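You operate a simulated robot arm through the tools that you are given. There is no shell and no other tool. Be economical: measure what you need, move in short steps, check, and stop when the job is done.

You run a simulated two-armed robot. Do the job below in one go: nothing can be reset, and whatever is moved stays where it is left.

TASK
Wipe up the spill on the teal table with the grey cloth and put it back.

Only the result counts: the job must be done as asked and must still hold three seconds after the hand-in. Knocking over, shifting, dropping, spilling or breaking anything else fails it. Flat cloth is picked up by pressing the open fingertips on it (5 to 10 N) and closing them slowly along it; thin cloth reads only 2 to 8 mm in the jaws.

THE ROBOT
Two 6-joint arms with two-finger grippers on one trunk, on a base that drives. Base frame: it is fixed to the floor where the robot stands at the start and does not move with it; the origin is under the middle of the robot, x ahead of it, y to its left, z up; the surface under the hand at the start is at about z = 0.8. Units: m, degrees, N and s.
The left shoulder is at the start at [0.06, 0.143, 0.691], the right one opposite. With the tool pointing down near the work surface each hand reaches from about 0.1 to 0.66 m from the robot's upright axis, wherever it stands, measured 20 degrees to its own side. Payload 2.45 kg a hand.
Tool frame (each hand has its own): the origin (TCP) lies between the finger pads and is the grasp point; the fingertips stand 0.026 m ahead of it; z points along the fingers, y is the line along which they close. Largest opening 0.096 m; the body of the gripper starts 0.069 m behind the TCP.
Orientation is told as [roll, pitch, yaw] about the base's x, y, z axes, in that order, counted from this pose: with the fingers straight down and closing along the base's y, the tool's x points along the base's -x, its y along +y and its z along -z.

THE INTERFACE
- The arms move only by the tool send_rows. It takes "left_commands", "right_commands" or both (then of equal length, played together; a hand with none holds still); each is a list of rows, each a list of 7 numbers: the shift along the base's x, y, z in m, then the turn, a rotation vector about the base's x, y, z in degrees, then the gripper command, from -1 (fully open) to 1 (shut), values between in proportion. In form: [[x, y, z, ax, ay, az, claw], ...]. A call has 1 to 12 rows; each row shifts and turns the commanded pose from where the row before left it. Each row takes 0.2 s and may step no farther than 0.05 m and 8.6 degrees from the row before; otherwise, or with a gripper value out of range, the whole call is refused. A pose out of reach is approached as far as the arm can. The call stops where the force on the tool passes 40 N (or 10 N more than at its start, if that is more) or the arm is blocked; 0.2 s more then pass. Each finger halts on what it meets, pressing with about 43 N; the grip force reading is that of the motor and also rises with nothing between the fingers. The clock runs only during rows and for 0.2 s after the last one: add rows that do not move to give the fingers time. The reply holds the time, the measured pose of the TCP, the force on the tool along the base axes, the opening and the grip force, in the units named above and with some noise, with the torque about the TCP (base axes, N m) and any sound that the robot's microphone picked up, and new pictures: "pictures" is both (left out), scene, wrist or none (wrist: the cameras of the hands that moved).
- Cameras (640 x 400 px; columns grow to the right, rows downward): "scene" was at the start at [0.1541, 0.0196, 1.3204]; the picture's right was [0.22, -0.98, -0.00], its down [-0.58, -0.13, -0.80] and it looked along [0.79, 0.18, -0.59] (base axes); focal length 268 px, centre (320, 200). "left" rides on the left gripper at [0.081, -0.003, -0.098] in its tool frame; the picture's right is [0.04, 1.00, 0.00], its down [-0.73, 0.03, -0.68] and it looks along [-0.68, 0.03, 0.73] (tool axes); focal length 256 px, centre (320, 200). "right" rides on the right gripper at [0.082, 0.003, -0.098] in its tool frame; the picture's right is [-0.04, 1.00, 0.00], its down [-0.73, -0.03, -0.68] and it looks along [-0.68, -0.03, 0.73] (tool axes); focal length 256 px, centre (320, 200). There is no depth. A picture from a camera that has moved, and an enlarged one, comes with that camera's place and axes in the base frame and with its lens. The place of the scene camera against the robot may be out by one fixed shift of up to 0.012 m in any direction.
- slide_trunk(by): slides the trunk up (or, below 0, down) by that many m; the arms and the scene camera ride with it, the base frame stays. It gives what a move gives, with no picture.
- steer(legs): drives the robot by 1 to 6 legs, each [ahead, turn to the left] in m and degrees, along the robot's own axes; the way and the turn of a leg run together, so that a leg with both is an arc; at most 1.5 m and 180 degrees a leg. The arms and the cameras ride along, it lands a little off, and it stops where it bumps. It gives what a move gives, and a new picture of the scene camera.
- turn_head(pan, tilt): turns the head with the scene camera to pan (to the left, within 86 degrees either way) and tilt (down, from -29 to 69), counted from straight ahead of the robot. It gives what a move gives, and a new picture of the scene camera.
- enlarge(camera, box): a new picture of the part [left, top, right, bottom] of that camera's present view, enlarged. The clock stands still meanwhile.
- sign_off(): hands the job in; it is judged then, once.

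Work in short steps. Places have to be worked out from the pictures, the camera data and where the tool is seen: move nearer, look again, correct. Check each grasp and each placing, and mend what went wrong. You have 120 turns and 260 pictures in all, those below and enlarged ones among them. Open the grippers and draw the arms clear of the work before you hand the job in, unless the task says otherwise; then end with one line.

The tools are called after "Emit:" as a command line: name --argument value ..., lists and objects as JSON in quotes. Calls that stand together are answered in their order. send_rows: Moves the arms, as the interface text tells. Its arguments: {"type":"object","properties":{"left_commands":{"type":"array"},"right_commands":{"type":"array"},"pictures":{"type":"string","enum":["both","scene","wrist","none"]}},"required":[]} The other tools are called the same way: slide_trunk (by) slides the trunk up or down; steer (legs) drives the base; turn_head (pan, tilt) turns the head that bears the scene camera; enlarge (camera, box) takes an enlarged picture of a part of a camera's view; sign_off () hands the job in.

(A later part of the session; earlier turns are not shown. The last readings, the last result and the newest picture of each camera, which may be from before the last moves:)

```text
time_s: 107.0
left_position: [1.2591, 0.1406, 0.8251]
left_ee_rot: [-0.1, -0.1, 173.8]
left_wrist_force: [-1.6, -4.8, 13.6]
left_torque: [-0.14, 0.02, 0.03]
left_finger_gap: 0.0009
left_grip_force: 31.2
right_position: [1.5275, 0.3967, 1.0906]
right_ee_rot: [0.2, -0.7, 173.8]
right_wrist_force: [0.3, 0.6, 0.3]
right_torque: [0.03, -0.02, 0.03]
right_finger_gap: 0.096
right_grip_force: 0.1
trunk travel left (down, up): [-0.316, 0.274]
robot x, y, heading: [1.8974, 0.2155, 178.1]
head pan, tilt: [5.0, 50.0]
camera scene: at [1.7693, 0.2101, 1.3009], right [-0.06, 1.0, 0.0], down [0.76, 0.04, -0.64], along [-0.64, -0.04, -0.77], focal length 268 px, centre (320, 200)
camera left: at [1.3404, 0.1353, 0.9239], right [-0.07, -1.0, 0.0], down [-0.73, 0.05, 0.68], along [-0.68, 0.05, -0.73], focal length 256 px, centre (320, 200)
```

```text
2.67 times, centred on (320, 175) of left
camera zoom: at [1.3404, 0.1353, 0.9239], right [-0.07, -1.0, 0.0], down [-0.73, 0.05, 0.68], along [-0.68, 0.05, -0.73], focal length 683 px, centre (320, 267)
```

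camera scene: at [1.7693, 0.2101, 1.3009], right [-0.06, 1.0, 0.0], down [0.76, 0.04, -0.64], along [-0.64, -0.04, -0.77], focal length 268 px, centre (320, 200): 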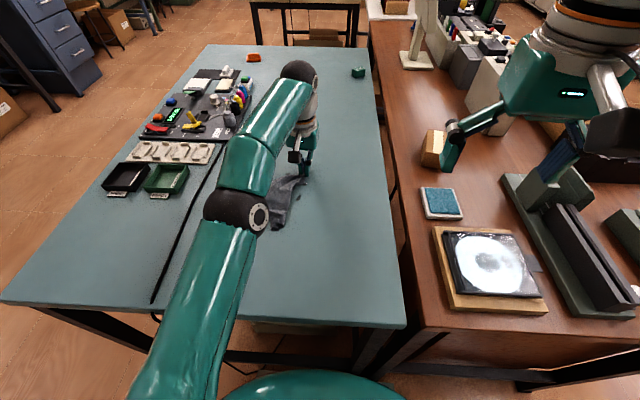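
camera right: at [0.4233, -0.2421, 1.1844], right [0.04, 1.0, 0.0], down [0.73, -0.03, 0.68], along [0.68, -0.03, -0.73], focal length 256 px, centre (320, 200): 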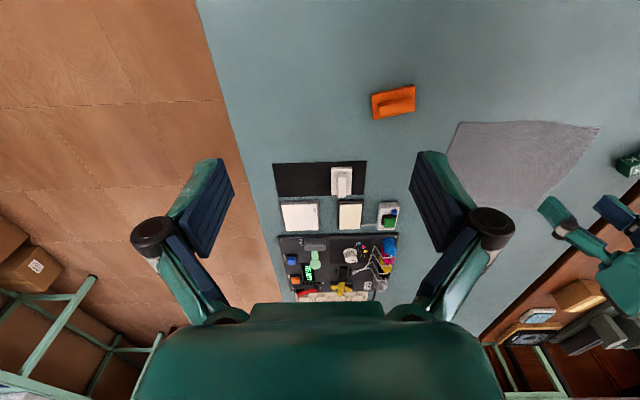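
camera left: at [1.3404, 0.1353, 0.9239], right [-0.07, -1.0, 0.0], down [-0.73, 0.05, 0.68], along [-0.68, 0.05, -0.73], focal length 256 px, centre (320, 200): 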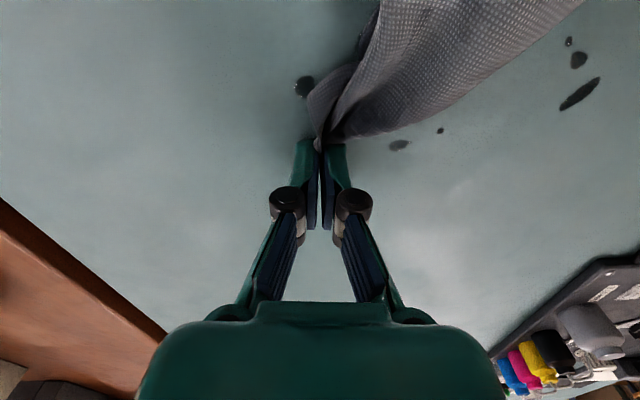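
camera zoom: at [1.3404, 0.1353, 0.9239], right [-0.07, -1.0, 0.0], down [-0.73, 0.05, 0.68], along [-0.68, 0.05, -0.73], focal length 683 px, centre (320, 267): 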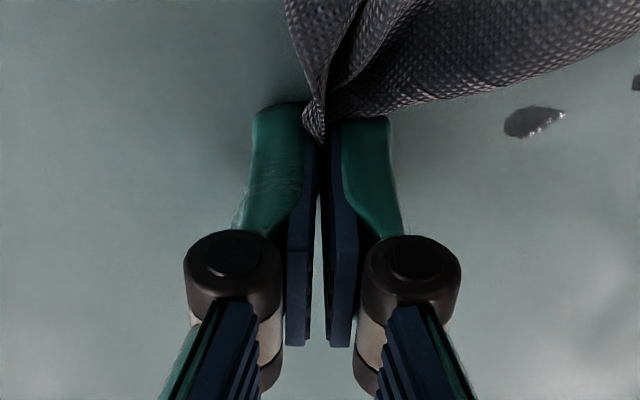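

Resend the lift with shorter steps.

Emit:
send_rows --left_commands '[[0, 0, 0.03, 0, 0, 0, 1], [0.02, 0, 0.04, 0, 0, 0, 1], [0.03, -0.02, 0.03, 0, 0, 0, 1], [0.035, -0.02, 0.02, 0, 0, 0, 1], [0.035, -0.02, 0.02, 0, 0, 0, 1], [0.035, -0.025, 0.01, 0, 0, 0, 1], [0.04, -0.02, 0, 0, 0, 0, 1], [0, 0, 0, 0, 0, 0, 1]]' --pictures "both"

Emit:
enlarge --camera "scene" --box '[220, 130, 340, 220]'

```text
time_s: 108.8
left_position: [1.4631, 0.0355, 0.969]
left_ee_rot: [0.0, 0.1, 173.7]
left_wrist_force: [-0.5, -0.1, 0.2]
left_torque: [-0.01, -0.01, 0.0]
left_finger_gap: 0.0013
left_grip_force: 30.7
left hand out of reach, approached as far as the arm can: row 1
right_position: [1.5271, 0.3968, 1.0878]
right_ee_rot: [0.1, -0.7, 174.0]
right_wrist_force: [0.2, -0.1, 0.6]
right_torque: [0.01, -0.03, -0.01]
right_finger_gap: 0.0962
right_grip_force: 0.1
trunk travel left (down, up): [-0.316, 0.274]
robot x, y, heading: [1.8968, 0.2149, 177.9]
head pan, tilt: [5.0, 50.0]
camera scene: at [1.7678, 0.2104, 1.3007], right [-0.06, 1.0, 0.0], down [0.77, 0.04, -0.64], along [-0.64, -0.04, -0.77], focal length 268 px, centre (320, 200)
camera left: at [1.5445, 0.0296, 1.0687], right [-0.07, -1.0, 0.0], down [-0.73, 0.05, 0.68], along [-0.68, 0.05, -0.74], focal length 256 px, centre (320, 200)
```

scene: 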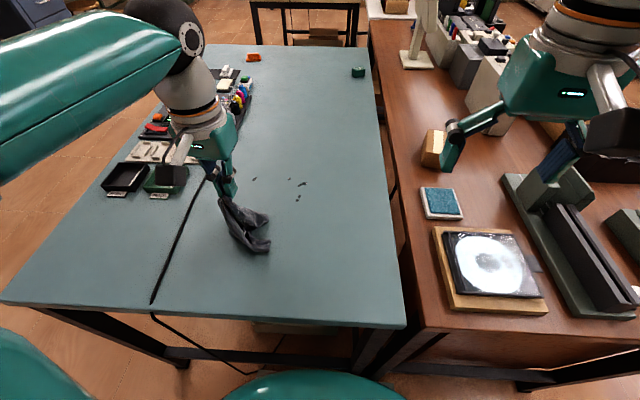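
left: 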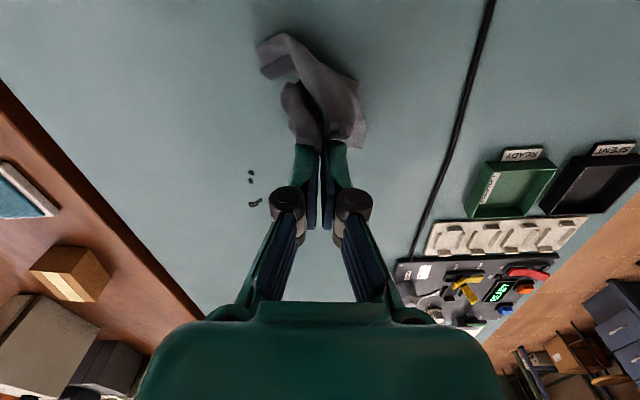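

```text
4.44 times, centred on (280, 175) of scene
camera zoom: at [1.7678, 0.2104, 1.3007], right [-0.06, 1.0, 0.0], down [0.77, 0.04, -0.64], along [-0.64, -0.04, -0.77], focal length 1191 px, centre (498, 311)
```

zoom: 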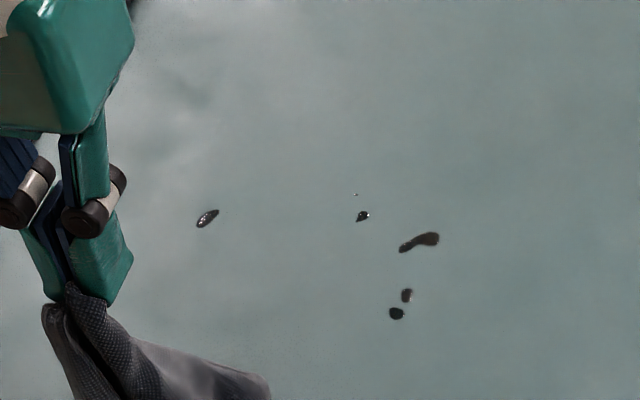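

Only small drops remain: (1.35, 0.133), (1.30, 0.139), (1.284, 0.102), (1.292, 0.011). I wipe over them in turn, first down at (1.375, 0.135).

Emit:
send_rows --left_commands '[[-0.02, 0.035, -0.01, 0, 0, 0, 1], [-0.02, 0.035, -0.02, 0, 0, 0, 1], [-0.02, 0.03, -0.025, 0, 0, 0, 1], [-0.014, 0, -0.04, 0, 0, 0, 1], [-0.009, 0, -0.035, 0, 0, 0, 1], [-0.005, 0, -0.012, 0, 0, 0, 1], [0, 0, -0.002, 0, 0, 0, 1], [0, 0, 0, 0, 0, 0, 1]]' --pictures "wrist"

```text
time_s: 110.7
left_position: [1.3775, 0.1337, 0.8262]
left_ee_rot: [-0.1, -0.1, 173.8]
left_wrist_force: [1.4, 2.0, 10.8]
left_torque: [-0.03, -0.11, 0.06]
left_finger_gap: 0.001
left_grip_force: 30.8
right_position: [1.5269, 0.397, 1.0904]
right_ee_rot: [0.0, -0.8, 173.8]
right_wrist_force: [1.0, -1.1, -0.4]
right_torque: [-0.04, 0.01, 0.03]
right_finger_gap: 0.0961
right_grip_force: 0.1
trunk travel left (down, up): [-0.316, 0.274]
robot x, y, heading: [1.8953, 0.2109, 178.1]
head pan, tilt: [5.0, 50.0]
camera left: at [1.4589, 0.1287, 0.9252], right [-0.07, -1.0, 0.0], down [-0.73, 0.05, 0.68], along [-0.68, 0.05, -0.73], focal length 256 px, centre (320, 200)
```

left: 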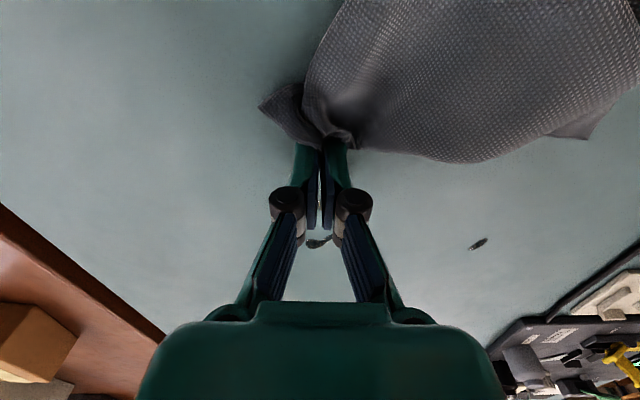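

Good press. Zigzag away from the robot over the two +y drops.

Emit:
send_rows --left_commands '[[-0.012, 0.012, 0, 0, 0, 0, 1], [-0.012, -0.024, 0, 0, 0, 0, 1], [-0.012, 0.024, 0, 0, 0, 0, 1], [-0.012, -0.024, 0, 0, 0, 0, 1], [-0.012, 0.028, 0, 0, 0, 0, 1], [-0.012, -0.024, 0, 0, 0, 0, 1], [-0.012, 0.028, 0, 0, 0, 0, 1], [-0.012, -0.03, 0, 0, 0, 0, 1], [0, -0.03, 0, 0, 0, 0, 1], [-0.012, 0, 0, 0, 0, 0, 1], [0, 0.04, 0, 0, 0, 0, 1], [0, 0, 0, 0, 0, 0, 1]]' --pictures "wrist"

```text
time_s: 113.2
left_position: [1.2665, 0.1351, 0.8275]
left_ee_rot: [0.0, -0.1, 173.9]
left_wrist_force: [-1.3, -5.3, 16.7]
left_torque: [-0.28, -0.12, -0.06]
left_finger_gap: 0.0009
left_grip_force: 31.1
right_position: [1.5272, 0.3966, 1.0899]
right_ee_rot: [0.2, -0.8, 173.9]
right_wrist_force: [-1.1, 1.2, -1.1]
right_torque: [-0.01, 0.0, -0.03]
right_finger_gap: 0.0962
right_grip_force: 0.1
trunk travel left (down, up): [-0.316, 0.274]
robot x, y, heading: [1.894, 0.2144, 178.2]
head pan, tilt: [5.0, 50.0]
camera left: at [1.3491, 0.1291, 0.9248], right [-0.07, -1.0, 0.0], down [-0.73, 0.05, 0.68], along [-0.68, 0.05, -0.73], focal length 256 px, centre (320, 200)
```

left: 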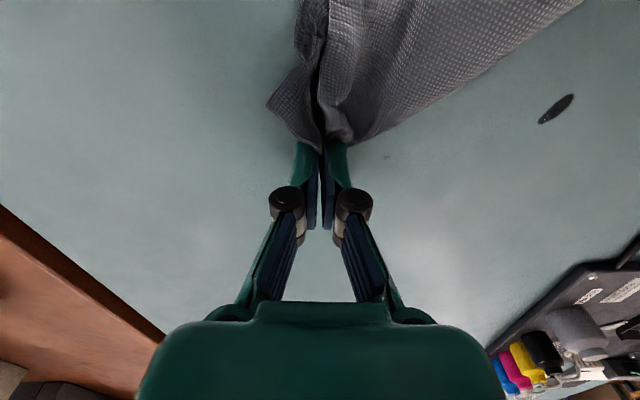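

One drop at (1.287, 0.013) and a speck at (1.262, 0.095) remain. Wipe on through them.

Emit:
send_rows --left_commands '[[0, -0.03, 0, 0, 0, 0, 1], [-0.004, -0.03, 0, 0, 0, 0, 1], [0.014, -0.02, 0, 0, 0, 0, 1], [0.016, 0, 0, 0, 0, 0, 1], [0, -0.03, 0, 0, 0, 0, 1], [0, -0.035, 0, 0, 0, 0, 1], [-0.01, 0, 0, 0, 0, 0, 1], [0, 0.03, 0, 0, 0, 0, 1], [0, 0.03, 0, 0, 0, 0, 1], [-0.01, -0.02, 0, 0, 0, 0, 1], [0, -0.035, 0, 0, 0, 0, 1], [0, 0, 0, 0, 0, 0, 1]]' --pictures "wrist"

```text
time_s: 115.8
left_position: [1.2751, -0.0054, 0.827]
left_ee_rot: [0.0, 0.0, 173.8]
left_wrist_force: [-0.1, 3.5, 10.6]
left_torque: [0.04, -0.07, 0.04]
left_finger_gap: 0.0009
left_grip_force: 30.1
right_position: [1.5261, 0.3964, 1.09]
right_ee_rot: [0.2, -0.7, 173.9]
right_wrist_force: [-0.7, -0.5, 0.0]
right_torque: [-0.02, 0.01, -0.02]
right_finger_gap: 0.096
right_grip_force: 0.1
trunk travel left (down, up): [-0.316, 0.274]
robot x, y, heading: [1.8997, 0.2133, 178.2]
head pan, tilt: [5.0, 50.0]
camera left: at [1.3564, -0.0112, 0.9251], right [-0.07, -1.0, 0.0], down [-0.73, 0.05, 0.68], along [-0.68, 0.05, -0.73], focal length 256 px, centre (320, 200)
```

left: 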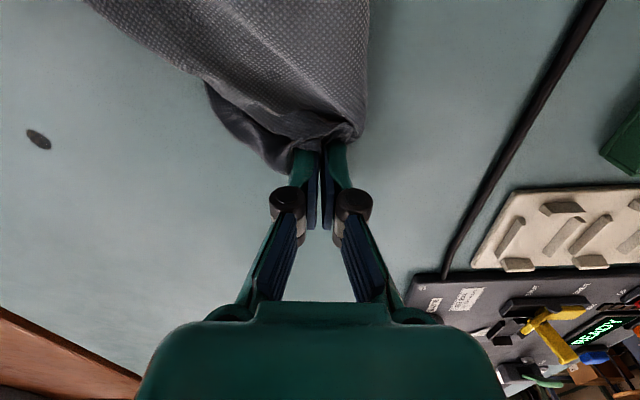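

A drop remains at (1.295, 0.151). Lift and look at everything again.

Emit:
send_rows --left_commands '[[0, 0, 0.03, 0, 0, 0, 1], [0.02, 0, 0.04, 0, 0, 0, 1], [0.035, 0, 0.03, 0, 0, 0, 1], [0.04, 0, 0.02, 0, 0, 0, 1], [0.04, 0, 0.02, 0, 0, 0, 1], [0.04, 0, 0.01, 0, 0, 0, 1], [0.02, 0, 0, 0, 0, 0, 1], [0, 0, 0, 0, 0, 0, 1]]' --pictures "wrist"

Emit:
enlarge --camera "scene" --box '[220, 140, 340, 230]'

```text
time_s: 117.7
left_position: [1.4687, -0.0067, 0.9759]
left_ee_rot: [0.0, 0.2, 173.8]
left_wrist_force: [0.1, 0.3, -0.5]
left_torque: [0.0, 0.01, 0.01]
left_finger_gap: 0.0007
left_grip_force: 30.7
right_position: [1.5258, 0.3958, 1.0884]
right_ee_rot: [0.0, -0.7, 173.9]
right_wrist_force: [0.1, 0.2, -0.7]
right_torque: [0.04, -0.02, 0.01]
right_finger_gap: 0.0961
right_grip_force: 0.1
trunk travel left (down, up): [-0.316, 0.274]
robot x, y, heading: [1.8984, 0.2115, 178.2]
head pan, tilt: [5.0, 50.0]
camera left: at [1.5504, -0.012, 1.0751], right [-0.07, -1.0, 0.0], down [-0.73, 0.05, 0.68], along [-0.68, 0.05, -0.74], focal length 256 px, centre (320, 200)
```

left: 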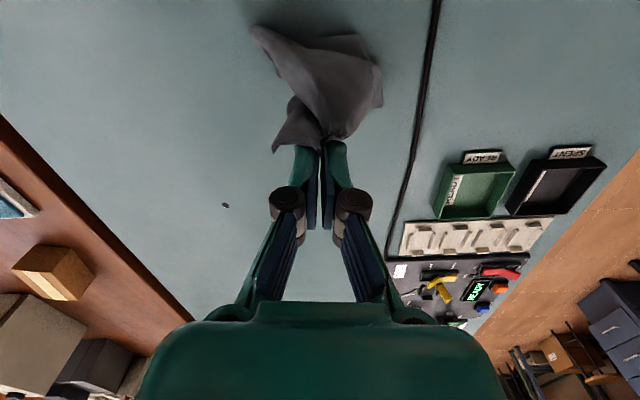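

```text
4.44 times, centred on (280, 185) of scene
camera zoom: at [1.7682, 0.2104, 1.3008], right [-0.06, 1.0, 0.0], down [0.77, 0.04, -0.64], along [-0.64, -0.04, -0.77], focal length 1191 px, centre (498, 267)
```

zoom: 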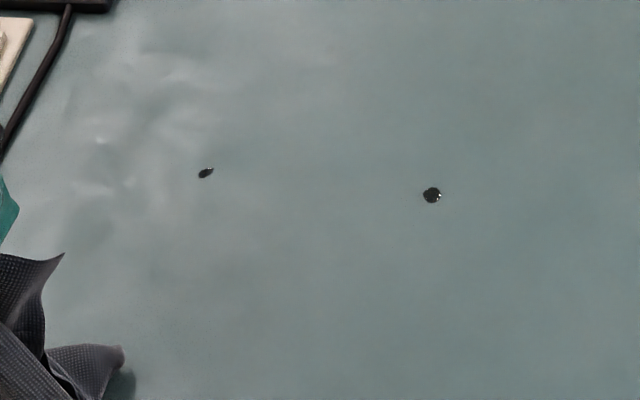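

Two drops left: (1.301, 0.145) and (1.290, 0.011). I come down just robot-side of the second.

Emit:
send_rows --left_commands '[[-0.035, 0.005, -0.02, 0, 0, 0, 1], [-0.035, 0.005, -0.025, 0, 0, 0, 1], [-0.03, 0.005, -0.035, 0, 0, 0, 1], [-0.025, 0.003, -0.035, 0, 0, 0, 1], [-0.02, 0, -0.025, 0, 0, 0, 1], [-0.005, 0, -0.008, 0, 0, 0, 1], [0, 0, -0.0025, 0, 0, 0, 1], [0, 0, 0, 0, 0, 0, 1]]' --pictures "wrist"

```text
time_s: 119.5
left_position: [1.3183, 0.0123, 0.8245]
left_ee_rot: [0.0, 0.0, 173.8]
left_wrist_force: [-0.2, -0.1, 1.1]
left_torque: [-0.02, 0.04, 0.0]
left_finger_gap: 0.0009
left_grip_force: 30.3
right_position: [1.5253, 0.3968, 1.0883]
right_ee_rot: [0.1, -0.7, 173.9]
right_wrist_force: [-0.1, 0.3, 0.1]
right_torque: [-0.03, 0.0, 0.03]
right_finger_gap: 0.096
right_grip_force: 0.1
trunk travel left (down, up): [-0.316, 0.274]
robot x, y, heading: [1.8978, 0.2121, 178.1]
head pan, tilt: [5.0, 50.0]
camera left: at [1.3997, 0.0059, 0.9241], right [-0.07, -1.0, 0.0], down [-0.73, 0.05, 0.68], along [-0.68, 0.05, -0.73], focal length 256 px, centre (320, 200)
```

left: 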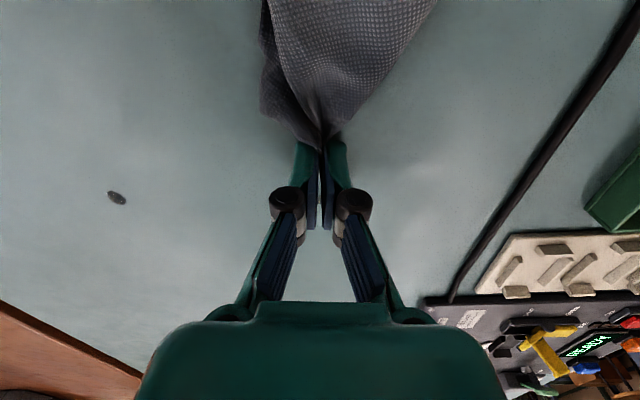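

Pressing a bit more and dragging the cloth body straight over the drop, then sideways.

Emit:
send_rows --left_commands '[[-0.005, 0, -0.0012, 0, 0, 0, 1], [-0.008, 0.008, 0, 0, 0, 0, 1], [-0.005, -0.018, 0, 0, 0, 0, 1], [-0.005, 0.018, 0, 0, 0, 0, 1], [-0.005, -0.018, 0, 0, 0, 0, 1], [-0.005, 0.018, 0, 0, 0, 0, 1], [-0.005, -0.018, 0, 0, 0, 0, 1], [-0.01, 0.01, 0, 0, 0, 0, 1], [-0.01, 0, 0, 0, 0, 0, 1], [-0.01, 0, 0, 0, 0, 0, 1], [0, 0, 0, 0, 0, 0, 1]]' --pictures "wrist"

```text
time_s: 121.8
left_position: [1.252, 0.0142, 0.8259]
left_ee_rot: [0.0, -0.1, 173.7]
left_wrist_force: [8.8, 0.4, 18.3]
left_torque: [0.0, -0.3, -0.03]
left_finger_gap: 0.001
left_grip_force: 30.6
right_position: [1.5286, 0.3966, 1.0896]
right_ee_rot: [0.1, -0.7, 173.9]
right_wrist_force: [-0.8, -0.6, 0.6]
right_torque: [0.0, -0.03, 0.04]
right_finger_gap: 0.096
right_grip_force: 0.0
trunk travel left (down, up): [-0.316, 0.274]
robot x, y, heading: [1.8984, 0.2138, 178.2]
head pan, tilt: [5.0, 50.0]
camera left: at [1.3344, 0.0078, 0.9237], right [-0.07, -1.0, 0.0], down [-0.73, 0.05, 0.68], along [-0.68, 0.05, -0.73], focal length 256 px, centre (320, 200)
```

left: 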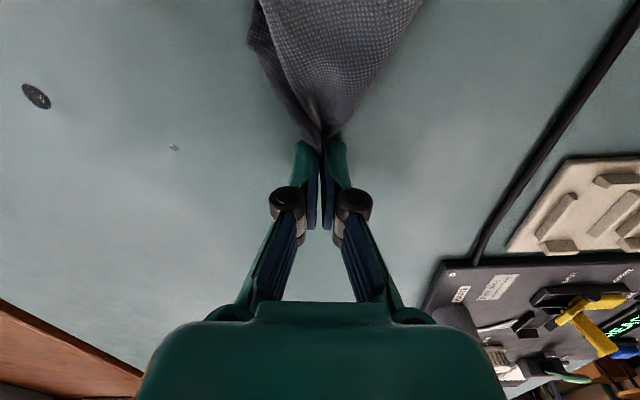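

Next the drop at (1.298, 0.147) and the speck at (1.264, 0.095): lift over, come down robot-side of the first.

Emit:
send_rows --left_commands '[[0.005, 0, 0.03, 0, 0, 0, 1], [0.03, 0.02, 0.03, 0, 0, 0, 1], [0.03, 0.03, 0.025, 0, 0, 0, 1], [0.02, 0.03, 0.02, 0, 0, 0, 1], [0, 0.03, 0, 0, 0, 0, 1], [0, 0.02, -0.02, 0, 0, 0, 1], [0, 0.005, -0.03, 0, 0, 0, 1], [-0.003, 0, -0.03, 0, 0, 0, 1], [-0.003, 0, -0.02, 0, 0, 0, 1], [0, 0, -0.004, 0, 0, 0, 1], [0, 0, 0, 0, 0, 0, 1]]' --pictures "wrist"

```text
time_s: 124.2
left_position: [1.3313, 0.1475, 0.8265]
left_ee_rot: [-0.1, -0.4, 173.9]
left_wrist_force: [0.1, 0.4, 20.7]
left_torque: [-0.19, -0.2, -0.04]
left_finger_gap: 0.0006
left_grip_force: 30.3
right_position: [1.5277, 0.3967, 1.0898]
right_ee_rot: [0.0, -0.8, 173.8]
right_wrist_force: [-0.5, -0.7, 0.3]
right_torque: [0.03, 0.01, 0.02]
right_finger_gap: 0.096
right_grip_force: 0.0
trunk travel left (down, up): [-0.316, 0.274]
robot x, y, heading: [1.8993, 0.2106, 177.8]
head pan, tilt: [5.0, 50.0]
camera left: at [1.4132, 0.1418, 0.9248], right [-0.07, -1.0, 0.0], down [-0.73, 0.05, 0.68], along [-0.68, 0.05, -0.73], focal length 256 px, centre (320, 200)
```

left: 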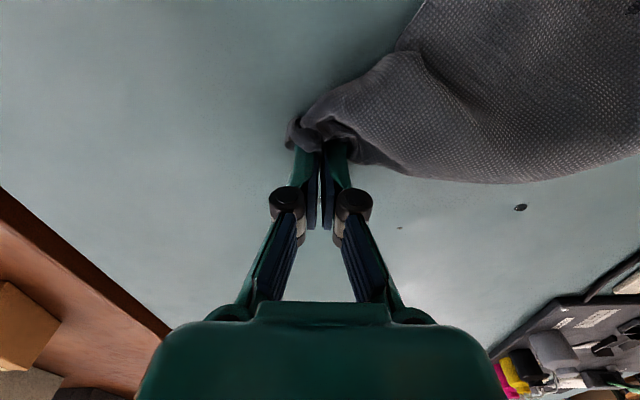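

Drag over this drop and on to the speck.

Emit:
send_rows --left_commands '[[-0.01, 0, 0, 0, 0, 0, 1], [-0.008, 0.008, 0, 0, 0, 0, 1], [-0.006, -0.018, 0, 0, 0, 0, 1], [-0.006, 0.018, 0, 0, 0, 0, 1], [-0.006, -0.018, 0, 0, 0, 0, 1], [-0.006, 0.018, 0, 0, 0, 0, 1], [-0.01, -0.008, 0, 0, 0, 0, 1], [-0.01, -0.02, 0, 0, 0, 0, 1], [0, -0.02, 0, 0, 0, 0, 1], [0, -0.02, 0, 0, 0, 0, 1], [-0.01, -0.01, 0, 0, 0, 0, 1], [0, 0.03, 0, 0, 0, 0, 1]]' --pictures "wrist"

```text
time_s: 126.8
left_position: [1.2593, 0.1067, 0.8245]
left_ee_rot: [0.1, -0.2, 173.9]
left_wrist_force: [-2.3, -5.8, 21.5]
left_torque: [-0.32, -0.09, -0.11]
left_finger_gap: 0.0008
left_grip_force: 30.0
right_position: [1.5286, 0.3967, 1.0897]
right_ee_rot: [0.1, -0.8, 173.8]
right_wrist_force: [0.0, 0.5, -0.2]
right_torque: [-0.04, -0.03, -0.01]
right_finger_gap: 0.0961
right_grip_force: 0.1
trunk travel left (down, up): [-0.316, 0.274]
robot x, y, heading: [1.9005, 0.2135, 178.0]
head pan, tilt: [5.0, 50.0]
camera left: at [1.3411, 0.1004, 0.9249], right [-0.07, -1.0, 0.0], down [-0.73, 0.05, 0.68], along [-0.68, 0.04, -0.73], focal length 256 px, centre (320, 200)
```

left: 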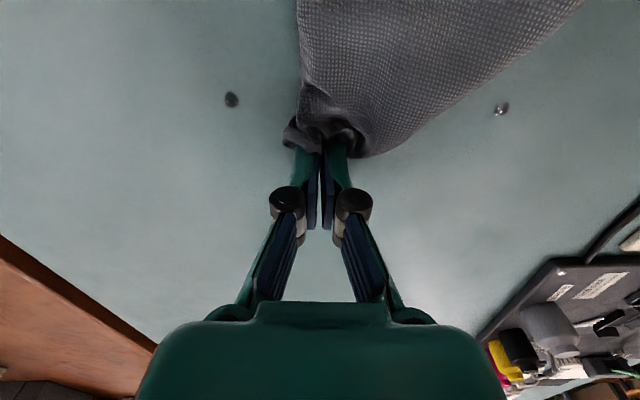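

Two tiny drops remain at (1.294, 0.147) and about (1.28, 0.01). I press right on the first and rub in small circles.

Emit:
send_rows --left_commands '[[0, 0.01, 0.02, 0, 0, 0, 1], [0.025, 0.02, 0.005, 0, 0, 0, 1], [0.012, 0.01, 0, 0, 0, 0, 1], [0, 0, -0.015, 0, 0, 0, 1], [0, 0, -0.0095, 0, 0, 0, 1], [0, 0, 0, 0, 0, 0, 1], [-0.008, 0.0, 0, 0, 0, 0, 1], [0, 0.008, 0, 0, 0, 0, 1], [0.008, 0, 0, 0, 0, 0, 1], [0, -0.016, 0, 0, 0, 0, 1], [-0.008, 0, 0, 0, 0, 0, 1], [0, 0.008, 0, 0, 0, 0, 1]]' --pictures "wrist"

```text
time_s: 129.4
left_position: [1.2876, 0.1465, 0.8262]
left_ee_rot: [0.0, -0.1, 173.7]
left_wrist_force: [-0.6, -4.7, 12.6]
left_torque: [-0.2, -0.07, -0.04]
left_finger_gap: 0.0009
left_grip_force: 30.7
right_position: [1.5257, 0.3977, 1.0897]
right_ee_rot: [0.2, -0.6, 173.9]
right_wrist_force: [0.5, 0.4, 0.0]
right_torque: [-0.02, -0.01, 0.03]
right_finger_gap: 0.0959
right_grip_force: 0.2
trunk travel left (down, up): [-0.316, 0.274]
robot x, y, heading: [1.8973, 0.2103, 178.2]
head pan, tilt: [5.0, 50.0]
camera left: at [1.3688, 0.1411, 0.9249], right [-0.07, -1.0, 0.0], down [-0.73, 0.05, 0.68], along [-0.68, 0.05, -0.73], focal length 256 px, centre (320, 200)
```

left: 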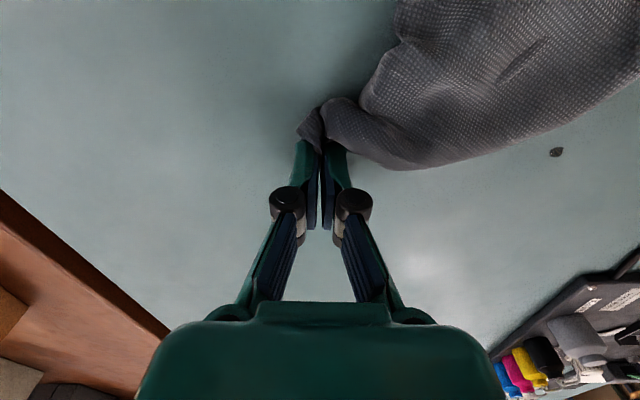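

The first is gone from view. I now drag along y at x≈1.283 to and past the last drop so the cloth body follows over it.

Emit:
send_rows --left_commands '[[0.01, 0.008, 0, 0, 0, 0, 1], [0, -0.012, 0, 0, 0, 0, 1], [-0.012, 0, 0, 0, 0, 0, 1], [-0.003, -0.03, 0, 0, 0, 0, 1], [0, -0.035, 0, 0, 0, 0, 1], [0, -0.035, 0, 0, 0, 0, 1], [0, -0.02, 0, 0, 0, 0, 1], [0, -0.012, 0, 0, 0, 0, 1], [0.005, 0.012, 0, 0, 0, 0, 1], [0, -0.018, 0, 0, 0, 0, 1], [-0.008, 0.012, 0, 0, 0, 0, 1], [0, -0.016, 0, 0, 0, 0, 1]]' --pictures "wrist"

```text
time_s: 132.1
left_position: [1.2804, 0.0028, 0.8261]
left_ee_rot: [0.0, -0.1, 173.8]
left_wrist_force: [-0.4, 6.0, 19.6]
left_torque: [0.11, -0.14, 0.06]
left_finger_gap: 0.0009
left_grip_force: 30.4
right_position: [1.5284, 0.3982, 1.0892]
right_ee_rot: [0.1, -0.8, 173.9]
right_wrist_force: [0.8, 0.9, 0.6]
right_torque: [0.02, 0.02, -0.01]
right_finger_gap: 0.0962
right_grip_force: 0.1
trunk travel left (down, up): [-0.316, 0.274]
robot x, y, heading: [1.8967, 0.2115, 178.2]
head pan, tilt: [5.0, 50.0]
camera left: at [1.3623, -0.0033, 0.9249], right [-0.07, -1.0, 0.0], down [-0.73, 0.05, 0.68], along [-0.68, 0.05, -0.73], focal length 256 px, centre (320, 200)
```

left: 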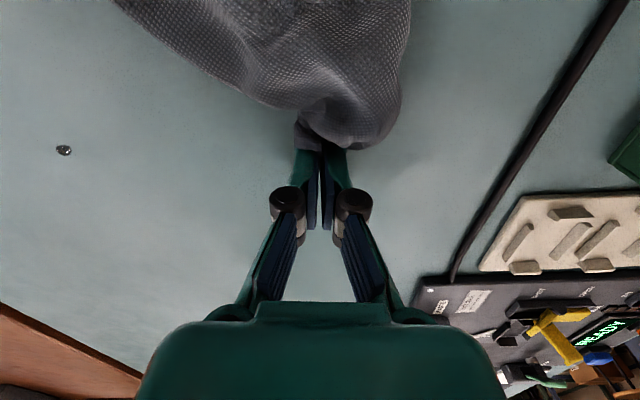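

Lift a little and look again at what is left.

Emit:
send_rows --left_commands '[[0, 0, 0.03, 0, 0, 0, 1], [0.02, 0, 0.04, 0, 0, 0, 1], [0.035, 0, 0.03, 0, 0, 0, 1], [0.04, 0, 0.02, 0, 0, 0, 1], [0.04, 0, 0.02, 0, 0, 0, 1], [0.04, 0, 0.01, 0, 0, 0, 1], [0, 0, 0, 0, 0, 0, 1]]' --pictures "none"

Emit:
enlarge --camera "scene" --box '[220, 140, 340, 230]'

Emit:
enlarge --camera "left" --box '[160, 100, 400, 250]'

```text
time_s: 133.7
left_position: [1.4545, 0.0007, 0.9743]
left_ee_rot: [-0.1, 0.1, 173.8]
left_wrist_force: [-0.6, 0.9, -0.2]
left_torque: [0.01, 0.01, 0.03]
left_finger_gap: 0.0009
left_grip_force: 30.5
right_position: [1.5254, 0.3967, 1.0888]
right_ee_rot: [0.1, -0.7, 173.9]
right_wrist_force: [0.1, 0.2, 0.2]
right_torque: [-0.03, 0.0, 0.01]
right_finger_gap: 0.0958
right_grip_force: 0.0
trunk travel left (down, up): [-0.316, 0.274]
robot x, y, heading: [1.8966, 0.2144, 178.1]
head pan, tilt: [5.0, 50.0]
```

```text
4.44 times, centred on (280, 185) of scene
camera zoom: at [1.7679, 0.2104, 1.3007], right [-0.06, 1.0, 0.0], down [0.77, 0.04, -0.64], along [-0.64, -0.04, -0.77], focal length 1191 px, centre (498, 267)
```

zoom: 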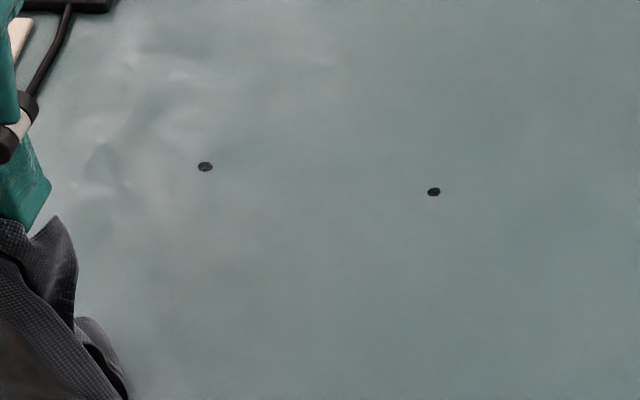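

```text
2.67 times, centred on (280, 175) of left
camera zoom: at [1.536, -0.0044, 1.0729], right [-0.07, -1.0, 0.0], down [-0.73, 0.05, 0.68], along [-0.68, 0.05, -0.74], focal length 683 px, centre (427, 267)
```

zoom: 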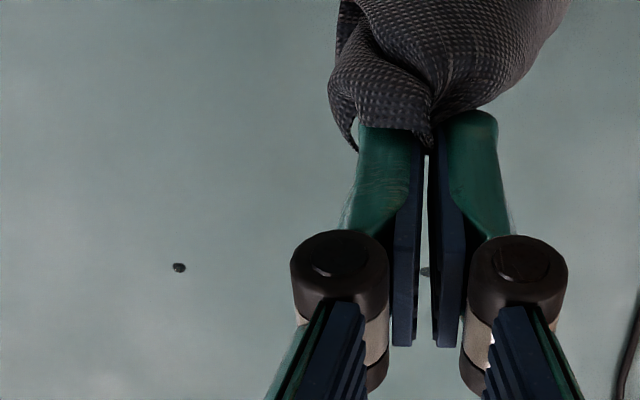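

Two specks of about 7 mm remain. They likely fall in the seam between the pinched fingers, so I stroke with the finger pads offset to either side. First the one at (1.284, 0.012).

Emit:
send_rows --left_commands '[[-0.035, 0.002, -0.025, 0, 0, 0, 1], [-0.035, 0.001, -0.03, 0, 0, 0, 1], [-0.03, 0, -0.035, 0, 0, 0, 1], [-0.025, 0, -0.035, 0, 0, 0, 1], [-0.012, 0, -0.02, 0, 0, 0, 1], [-0.003, 0, -0.004, 0, 0, 0, 1], [-0.01, 0, 0, 0, 0, 0, 1], [-0.01, 0, 0, 0, 0, 0, 1], [-0.01, 0, 0, 0, 0, 0, 1], [-0.01, 0, 0, 0, 0, 0, 1], [-0.01, 0, 0, 0, 0, 0, 1], [0, 0, 0, 0, 0, 0, 1]]' --pictures "wrist"

```text
time_s: 136.2
left_position: [1.2646, 0.0051, 0.8255]
left_ee_rot: [0.0, 0.1, 173.8]
left_wrist_force: [1.4, 0.5, 2.6]
left_torque: [0.01, 0.0, -0.02]
left_finger_gap: 0.001
left_grip_force: 30.1
right_position: [1.5275, 0.3961, 1.0892]
right_ee_rot: [0.1, -0.8, 174.1]
right_wrist_force: [1.6, 0.6, 0.1]
right_torque: [0.02, 0.01, -0.02]
right_finger_gap: 0.0962
right_grip_force: 0.1
trunk travel left (down, up): [-0.316, 0.274]
robot x, y, heading: [1.8966, 0.2147, 178.4]
head pan, tilt: [5.0, 50.0]
camera left: at [1.3459, -0.0018, 0.9241], right [-0.07, -1.0, 0.0], down [-0.73, 0.05, 0.68], along [-0.68, 0.05, -0.74], focal length 256 px, centre (320, 200)
```

left: 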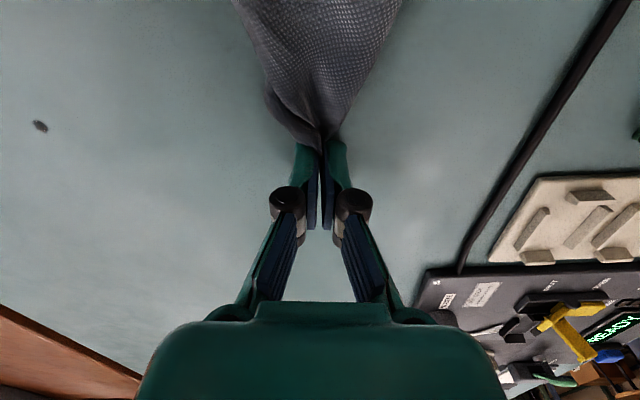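

Press more and rub back and forth with offsets.

Emit:
send_rows --left_commands '[[0.012, 0, -0.0012, 0, 0, 0, 1], [0.012, 0, 0, 0, 0, 0, 1], [0.005, 0.014, 0, 0, 0, 0, 1], [-0.012, 0, 0, 0, 0, 0, 1], [-0.012, 0, 0, 0, 0, 0, 1], [-0.01, 0, 0, 0, 0, 0, 1], [0.012, 0.006, 0, 0, 0, 0, 1], [0.012, 0, 0, 0, 0, 0, 1], [0, -0.025, 0, 0, 0, 0, 1], [-0.012, 0, 0, 0, 0, 0, 1], [0, 0.025, 0, 0, 0, 0, 1], [-0.012, -0.02, 0, 0, 0, 0, 1]]' --pictures "wrist"

```text
time_s: 138.8
left_position: [1.2601, 0.0073, 0.8254]
left_ee_rot: [0.0, 0.0, 173.7]
left_wrist_force: [2.2, 4.6, 8.4]
left_torque: [0.09, -0.02, -0.01]
left_finger_gap: 0.0008
left_grip_force: 30.8
right_position: [1.5266, 0.3962, 1.0893]
right_ee_rot: [0.0, -0.6, 173.8]
right_wrist_force: [-0.3, 0.0, -0.1]
right_torque: [-0.01, 0.02, 0.01]
right_finger_gap: 0.096
right_grip_force: 0.1
trunk travel left (down, up): [-0.316, 0.274]
robot x, y, heading: [1.8966, 0.2143, 178.2]
head pan, tilt: [5.0, 50.0]
camera left: at [1.3412, 0.0006, 0.9239], right [-0.07, -1.0, 0.0], down [-0.73, 0.05, 0.68], along [-0.68, 0.05, -0.73], focal length 256 px, centre (320, 200)
```

left: 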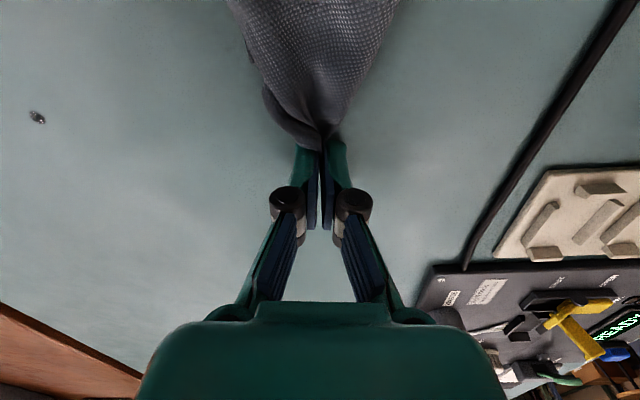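

Now the other speck at (1.295, 0.147): hop over and rub there with offsets.

Emit:
send_rows --left_commands '[[0.01, 0.01, 0.03, 0, 0, 0, 1], [0.02, 0.03, 0.03, 0, 0, 0, 1], [0.02, 0.035, 0.01, 0, 0, 0, 1], [0.01, 0.04, 0, 0, 0, 0, 1], [0, 0.016, -0.03, 0, 0, 0, 1], [0, 0, -0.03, 0, 0, 0, 1], [-0.005, 0, -0.0095, 0, 0, 0, 1], [-0.01, 0, 0, 0, 0, 0, 1], [-0.012, 0, 0, 0, 0, 0, 1], [-0.012, 0, 0, 0, 0, 0, 1], [-0.01, 0, 0, 0, 0, 0, 1], [0, 0, 0, 0, 0, 0, 1]]' --pictures "wrist"

```text
time_s: 141.4
left_position: [1.2724, 0.1362, 0.8259]
left_ee_rot: [0.0, 0.1, 173.8]
left_wrist_force: [1.0, 1.2, 2.9]
left_torque: [0.02, 0.02, 0.0]
left_finger_gap: 0.001
left_grip_force: 30.3
right_position: [1.5266, 0.397, 1.0894]
right_ee_rot: [0.1, -0.7, 173.8]
right_wrist_force: [0.2, 0.0, -0.8]
right_torque: [0.0, -0.03, -0.02]
right_finger_gap: 0.0959
right_grip_force: 0.0
trunk travel left (down, up): [-0.316, 0.274]
robot x, y, heading: [1.8992, 0.2107, 178.4]
head pan, tilt: [5.0, 50.0]
camera left: at [1.3525, 0.1299, 0.9241], right [-0.07, -1.0, 0.0], down [-0.73, 0.05, 0.68], along [-0.68, 0.05, -0.73], focal length 256 px, centre (320, 200)
```

left: 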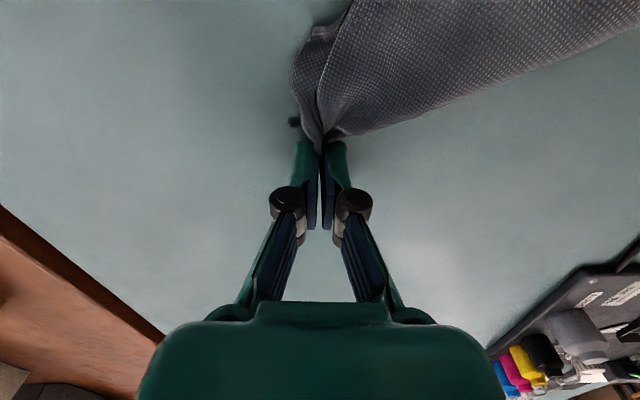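

The speck lies just beside the tips at (1.293, 0.148), and the other one is no longer visible. Rub over it under more press.

Emit:
send_rows --left_commands '[[0.0, 0, -0.0012, 0, 0, 0, 1], [0.012, 0.006, 0, 0, 0, 0, 1], [0.012, 0.0, 0, 0, 0, 0, 1], [0.008, 0.014, 0, 0, 0, 0, 1], [-0.012, 0, 0, 0, 0, 0, 1], [-0.012, 0, 0, 0, 0, 0, 1], [-0.01, 0.006, 0, 0, 0, 0, 1], [0.012, 0, 0, 0, 0, 0, 1], [0.012, 0, 0, 0, 0, 0, 1], [0, -0.03, 0, 0, 0, 0, 1], [-0.01, 0.03, 0, 0, 0, 0, 1], [-0.015, -0.02, 0, 0, 0, 0, 1]]' --pictures "wrist"

```text
time_s: 144.1
left_position: [1.2704, 0.1446, 0.8255]
left_ee_rot: [-0.2, -0.1, 173.7]
left_wrist_force: [5.5, 9.2, 18.8]
left_torque: [0.18, -0.17, 0.01]
left_finger_gap: 0.0009
left_grip_force: 30.2
right_position: [1.5289, 0.397, 1.0906]
right_ee_rot: [0.1, -0.8, 174.0]
right_wrist_force: [-0.4, 0.1, -0.1]
right_torque: [0.0, -0.01, 0.04]
right_finger_gap: 0.0958
right_grip_force: 0.1
trunk travel left (down, up): [-0.316, 0.274]
robot x, y, heading: [1.9012, 0.2137, 177.9]
head pan, tilt: [5.0, 50.0]
camera left: at [1.3525, 0.1376, 0.9238], right [-0.07, -1.0, 0.0], down [-0.73, 0.05, 0.68], along [-0.68, 0.05, -0.73], focal length 256 px, centre (320, 200)
```

left: 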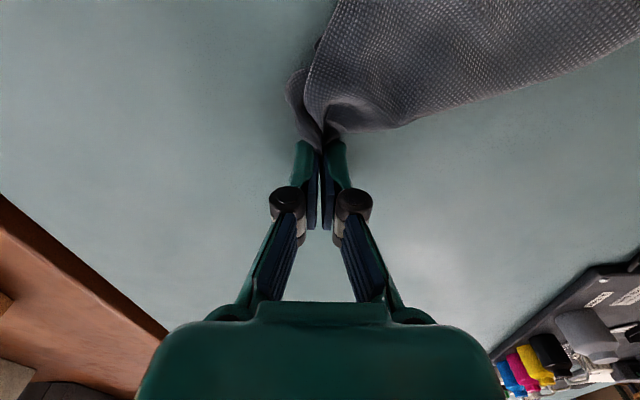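

Nothing visible. Lift, pull back and verify from both cameras.

Emit:
send_rows --left_commands '[[0, 0, 0.03, 0, 0, 0, 1], [0.02, 0, 0.04, 0, 0, 0, 1], [0.03, -0.02, 0.03, 0, 0, 0, 1], [0.035, -0.02, 0.02, 0, 0, 0, 1], [0.035, -0.025, 0.02, 0, 0, 0, 1], [0.035, -0.025, 0.015, 0, 0, 0, 1], [0.035, -0.025, 0.015, 0, 0, 0, 1], [0, 0, 0, 0, 0, 0, 1]]' --pictures "wrist"

Emit:
enlarge --camera "scene" --box '[220, 140, 340, 230]'

```text
time_s: 145.8
left_position: [1.4565, 0.0233, 0.9948]
left_ee_rot: [-0.1, 0.0, 173.5]
left_wrist_force: [0.8, 0.1, -0.5]
left_torque: [-0.01, -0.01, -0.01]
left_finger_gap: 0.0011
left_grip_force: 30.7
right_position: [1.5267, 0.3958, 1.089]
right_ee_rot: [0.0, -0.7, 173.8]
right_wrist_force: [0.2, -0.5, 0.3]
right_torque: [-0.01, -0.04, 0.01]
right_finger_gap: 0.0961
right_grip_force: 0.0
trunk travel left (down, up): [-0.316, 0.274]
robot x, y, heading: [1.8959, 0.2155, 178.1]
head pan, tilt: [5.0, 50.0]
camera left: at [1.5386, 0.0179, 1.094], right [-0.07, -1.0, 0.0], down [-0.73, 0.05, 0.68], along [-0.68, 0.05, -0.74], focal length 256 px, centre (320, 200)
```

left: 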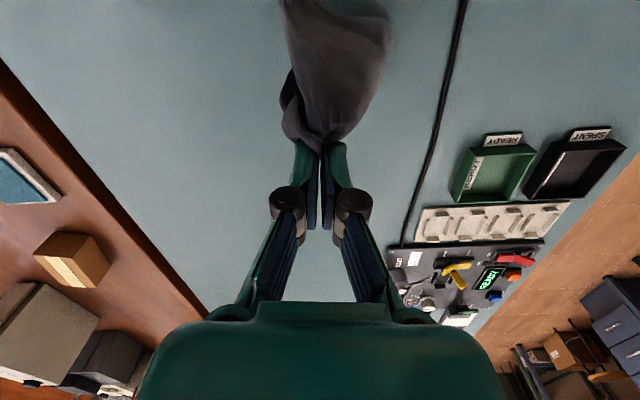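

```text
4.44 times, centred on (280, 185) of scene
camera zoom: at [1.768, 0.2104, 1.3007], right [-0.06, 1.0, 0.0], down [0.77, 0.04, -0.64], along [-0.64, -0.04, -0.77], focal length 1191 px, centre (498, 267)
```

zoom: 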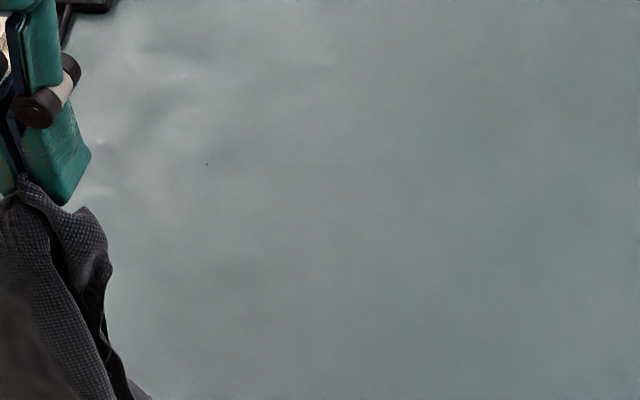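

Only a pinpoint dot at (1.283, 0.010) remains; one more rub over it.

Emit:
send_rows --left_commands '[[-0.035, -0.005, -0.03, 0, 0, 0, 1], [-0.035, -0.005, -0.03, 0, 0, 0, 1], [-0.03, 0, -0.035, 0, 0, 0, 1], [-0.03, 0, -0.035, 0, 0, 0, 1], [-0.02, 0.006, -0.03, 0, 0, 0, 1], [-0.003, 0, -0.0095, 0, 0, 0, 1], [-0.01, 0, -0.001, 0, 0, 0, 1], [-0.01, 0, 0, 0, 0, 0, 1], [-0.012, 0, 0, 0, 0, 0, 1], [0.012, -0.016, 0, 0, 0, 0, 1], [0.012, 0.008, 0, 0, 0, 0, 1], [-0.025, -0.004, 0, 0, 0, 0, 1]]' --pictures "none"

Emit:
send_rows --left_commands '[[0.012, 0.012, 0, 0, 0, 0, 1], [0.01, -0.02, 0, 0, 0, 0, 1], [-0.02, 0.008, 0, 0, 0, 0, 1], [0, 0, 0.03, 0, 0, 0, 1], [0.02, 0, 0.04, 0, 0, 0, 1], [0.03, -0.01, 0.03, 0, 0, 0, 1], [0.035, -0.01, 0.02, 0, 0, 0, 1], [0.035, -0.01, 0.02, 0, 0, 0, 1], [0.035, -0.01, 0.015, 0, 0, 0, 1], [0.035, -0.01, 0.015, 0, 0, 0, 1], [0, 0, 0, 0, 0, 0, 1]]' --pictures "both"

Emit:
enlarge --camera "scene" --box '[200, 135, 340, 230]'

```text
time_s: 148.4
left_position: [1.2729, 0.0105, 0.8238]
left_ee_rot: [0.0, 0.1, 173.8]
left_wrist_force: [2.6, 2.8, 8.5]
left_torque: [0.05, -0.09, 0.06]
left_finger_gap: 0.0008
left_grip_force: 30.0
right_position: [1.5269, 0.3965, 1.0893]
right_ee_rot: [0.1, -0.9, 173.9]
right_wrist_force: [-0.2, -0.3, -0.4]
right_torque: [0.02, 0.06, 0.01]
right_finger_gap: 0.0961
right_grip_force: 0.0
trunk travel left (down, up): [-0.316, 0.274]
robot x, y, heading: [1.8938, 0.2084, 178.4]
head pan, tilt: [5.0, 50.0]
```

```text
time_s: 150.8
left_position: [1.4619, -0.0356, 0.9941]
left_ee_rot: [-0.1, 0.1, 173.7]
left_wrist_force: [0.9, -1.1, 0.0]
left_torque: [0.01, -0.04, -0.05]
left_finger_gap: 0.0007
left_grip_force: 30.7
right_position: [1.5266, 0.3965, 1.0879]
right_ee_rot: [0.1, -0.7, 173.9]
right_wrist_force: [-0.7, 0.1, 0.3]
right_torque: [-0.02, 0.0, 0.04]
right_finger_gap: 0.0959
right_grip_force: 0.1
trunk travel left (down, up): [-0.316, 0.274]
robot x, y, heading: [1.8959, 0.2136, 178.3]
head pan, tilt: [5.0, 50.0]
camera scene: at [1.768, 0.2104, 1.3007], right [-0.06, 1.0, 0.0], down [0.77, 0.04, -0.64], along [-0.64, -0.04, -0.77], focal length 268 px, centre (320, 200)
camera left: at [1.5441, -0.0427, 1.0942], right [-0.07, -1.0, 0.0], down [-0.73, 0.05, 0.68], along [-0.68, 0.05, -0.74], focal length 256 px, centre (320, 200)
```

scene: 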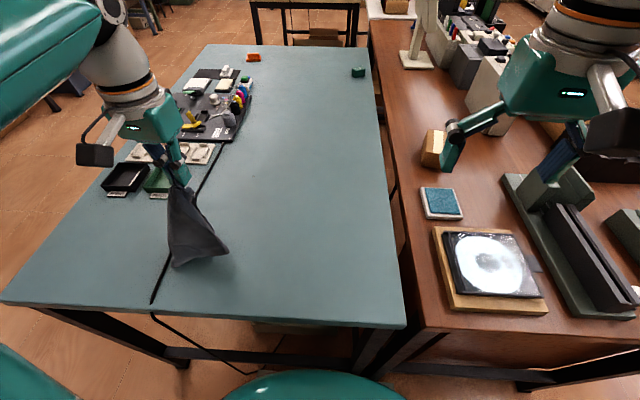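
left: 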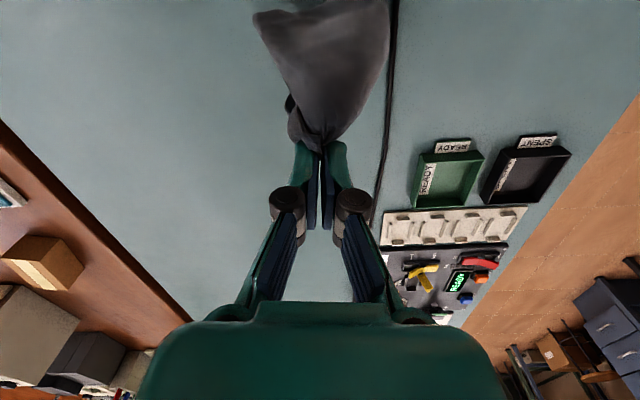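

```text
4.21 times, centred on (270, 182) of scene
camera zoom: at [1.768, 0.2104, 1.3007], right [-0.06, 1.0, 0.0], down [0.77, 0.04, -0.64], along [-0.64, -0.04, -0.77], focal length 1129 px, centre (530, 274)
```

zoom: 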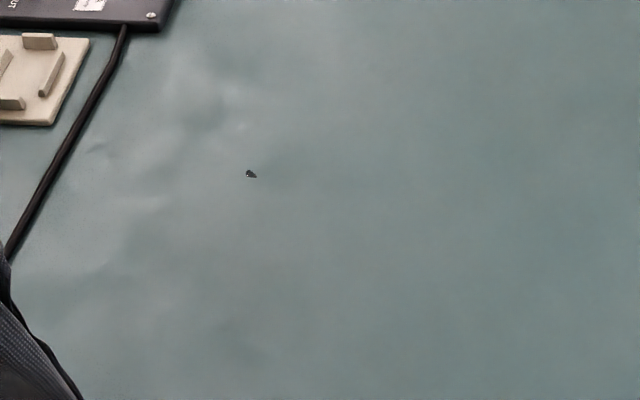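

A ~4 mm speck persists at (1.281, 0.006). The cloth sits on the robot side of the tips, so I drag past it and rub sideways with the tips slightly beyond it.

Emit:
send_rows --left_commands '[[-0.035, 0.012, -0.03, 0, 0, 0, 1], [-0.035, 0.012, -0.03, 0, 0, 0, 1], [-0.03, 0.012, -0.035, 0, 0, 0, 1], [-0.03, 0.006, -0.035, 0, 0, 0, 1], [-0.02, 0, -0.03, 0, 0, 0, 1], [-0.01, 0, -0.009, 0, 0, 0, 1], [-0.01, 0, -0.001, 0, 0, 0, 1], [-0.012, 0, 0, 0, 0, 0, 1], [-0.012, 0, 0, 0, 0, 0, 1], [-0.012, 0, 0, 0, 0, 0, 1], [0, 0.015, 0, 0, 0, 0, 1], [0, -0.03, 0, 0, 0, 0, 1]]' --pictures "none"

Emit:
send_rows --left_commands '[[0.008, 0.03, -0.0005, 0, 0, 0, 1], [0, -0.03, 0, 0, 0, 0, 1], [0.008, 0.03, 0, 0, 0, 0, 1], [0, -0.03, 0, 0, 0, 0, 1], [0.008, 0.03, 0, 0, 0, 0, 1], [0, -0.03, 0, 0, 0, 0, 1], [-0.008, 0.03, 0, 0, 0, 0, 1], [-0.01, -0.03, 0, 0, 0, 0, 1], [-0.01, 0.03, 0, 0, 0, 0, 1], [0, -0.03, 0, 0, 0, 0, 1], [0, 0, 0, 0, 0, 0, 1]]' --pictures "none"

Emit:
send_rows --left_commands '[[0, 0, 0.03, 0, 0, 0, 1], [0.02, 0, 0.04, 0, 0, 0, 1], [0.03, -0.01, 0.03, 0, 0, 0, 1], [0.035, -0.01, 0.02, 0, 0, 0, 1], [0.035, -0.01, 0.02, 0, 0, 0, 1], [0.035, -0.01, 0.015, 0, 0, 0, 1], [0.04, -0.01, 0.015, 0, 0, 0, 1], [0, 0, 0, 0, 0, 0, 1]]' --pictures "none"

Emit:
enlarge --camera "scene" --box '[200, 135, 340, 230]'

```text
time_s: 153.4
left_position: [1.2588, -0.0099, 0.8248]
left_ee_rot: [-0.3, -0.1, 173.6]
left_wrist_force: [-0.5, 12.8, 20.8]
left_torque: [0.26, -0.07, 0.05]
left_finger_gap: 0.0011
left_grip_force: 30.1
right_position: [1.5279, 0.3971, 1.0902]
right_ee_rot: [0.1, -0.8, 173.9]
right_wrist_force: [-0.3, -0.2, 0.3]
right_torque: [0.02, 0.0, 0.0]
right_finger_gap: 0.0959
right_grip_force: 0.0
trunk travel left (down, up): [-0.316, 0.274]
robot x, y, heading: [1.8989, 0.2111, 178.3]
head pan, tilt: [5.0, 50.0]
```

```text
time_s: 155.8
left_position: [1.2535, -0.0118, 0.8258]
left_ee_rot: [-0.2, -0.1, 173.7]
left_wrist_force: [-2.4, 9.6, 17.2]
left_torque: [0.22, -0.02, 0.01]
left_finger_gap: 0.0007
left_grip_force: 29.9
right_position: [1.5273, 0.398, 1.0887]
right_ee_rot: [0.2, -0.8, 173.9]
right_wrist_force: [0.5, -0.2, 0.3]
right_torque: [0.01, -0.01, 0.0]
right_finger_gap: 0.0961
right_grip_force: 0.0
trunk travel left (down, up): [-0.316, 0.274]
robot x, y, heading: [1.8957, 0.2127, 177.9]
head pan, tilt: [5.0, 50.0]
```

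```text
time_s: 157.7
left_position: [1.451, -0.0634, 0.995]
left_ee_rot: [0.0, 0.2, 173.8]
left_wrist_force: [0.2, 0.2, -0.4]
left_torque: [-0.02, -0.01, 0.01]
left_finger_gap: 0.0011
left_grip_force: 30.9
right_position: [1.5264, 0.3964, 1.089]
right_ee_rot: [0.2, -0.7, 174.0]
right_wrist_force: [0.7, -0.1, 0.3]
right_torque: [0.01, -0.02, 0.0]
right_finger_gap: 0.096
right_grip_force: 0.1
trunk travel left (down, up): [-0.316, 0.274]
robot x, y, heading: [1.8991, 0.212, 178.4]
head pan, tilt: [5.0, 50.0]
```

```text
4.21 times, centred on (270, 182) of scene
camera zoom: at [1.7679, 0.2104, 1.3007], right [-0.06, 1.0, 0.0], down [0.77, 0.04, -0.64], along [-0.64, -0.04, -0.77], focal length 1129 px, centre (530, 274)
```

zoom: 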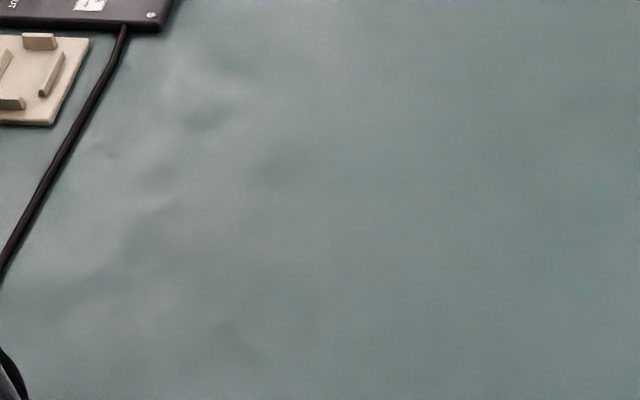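

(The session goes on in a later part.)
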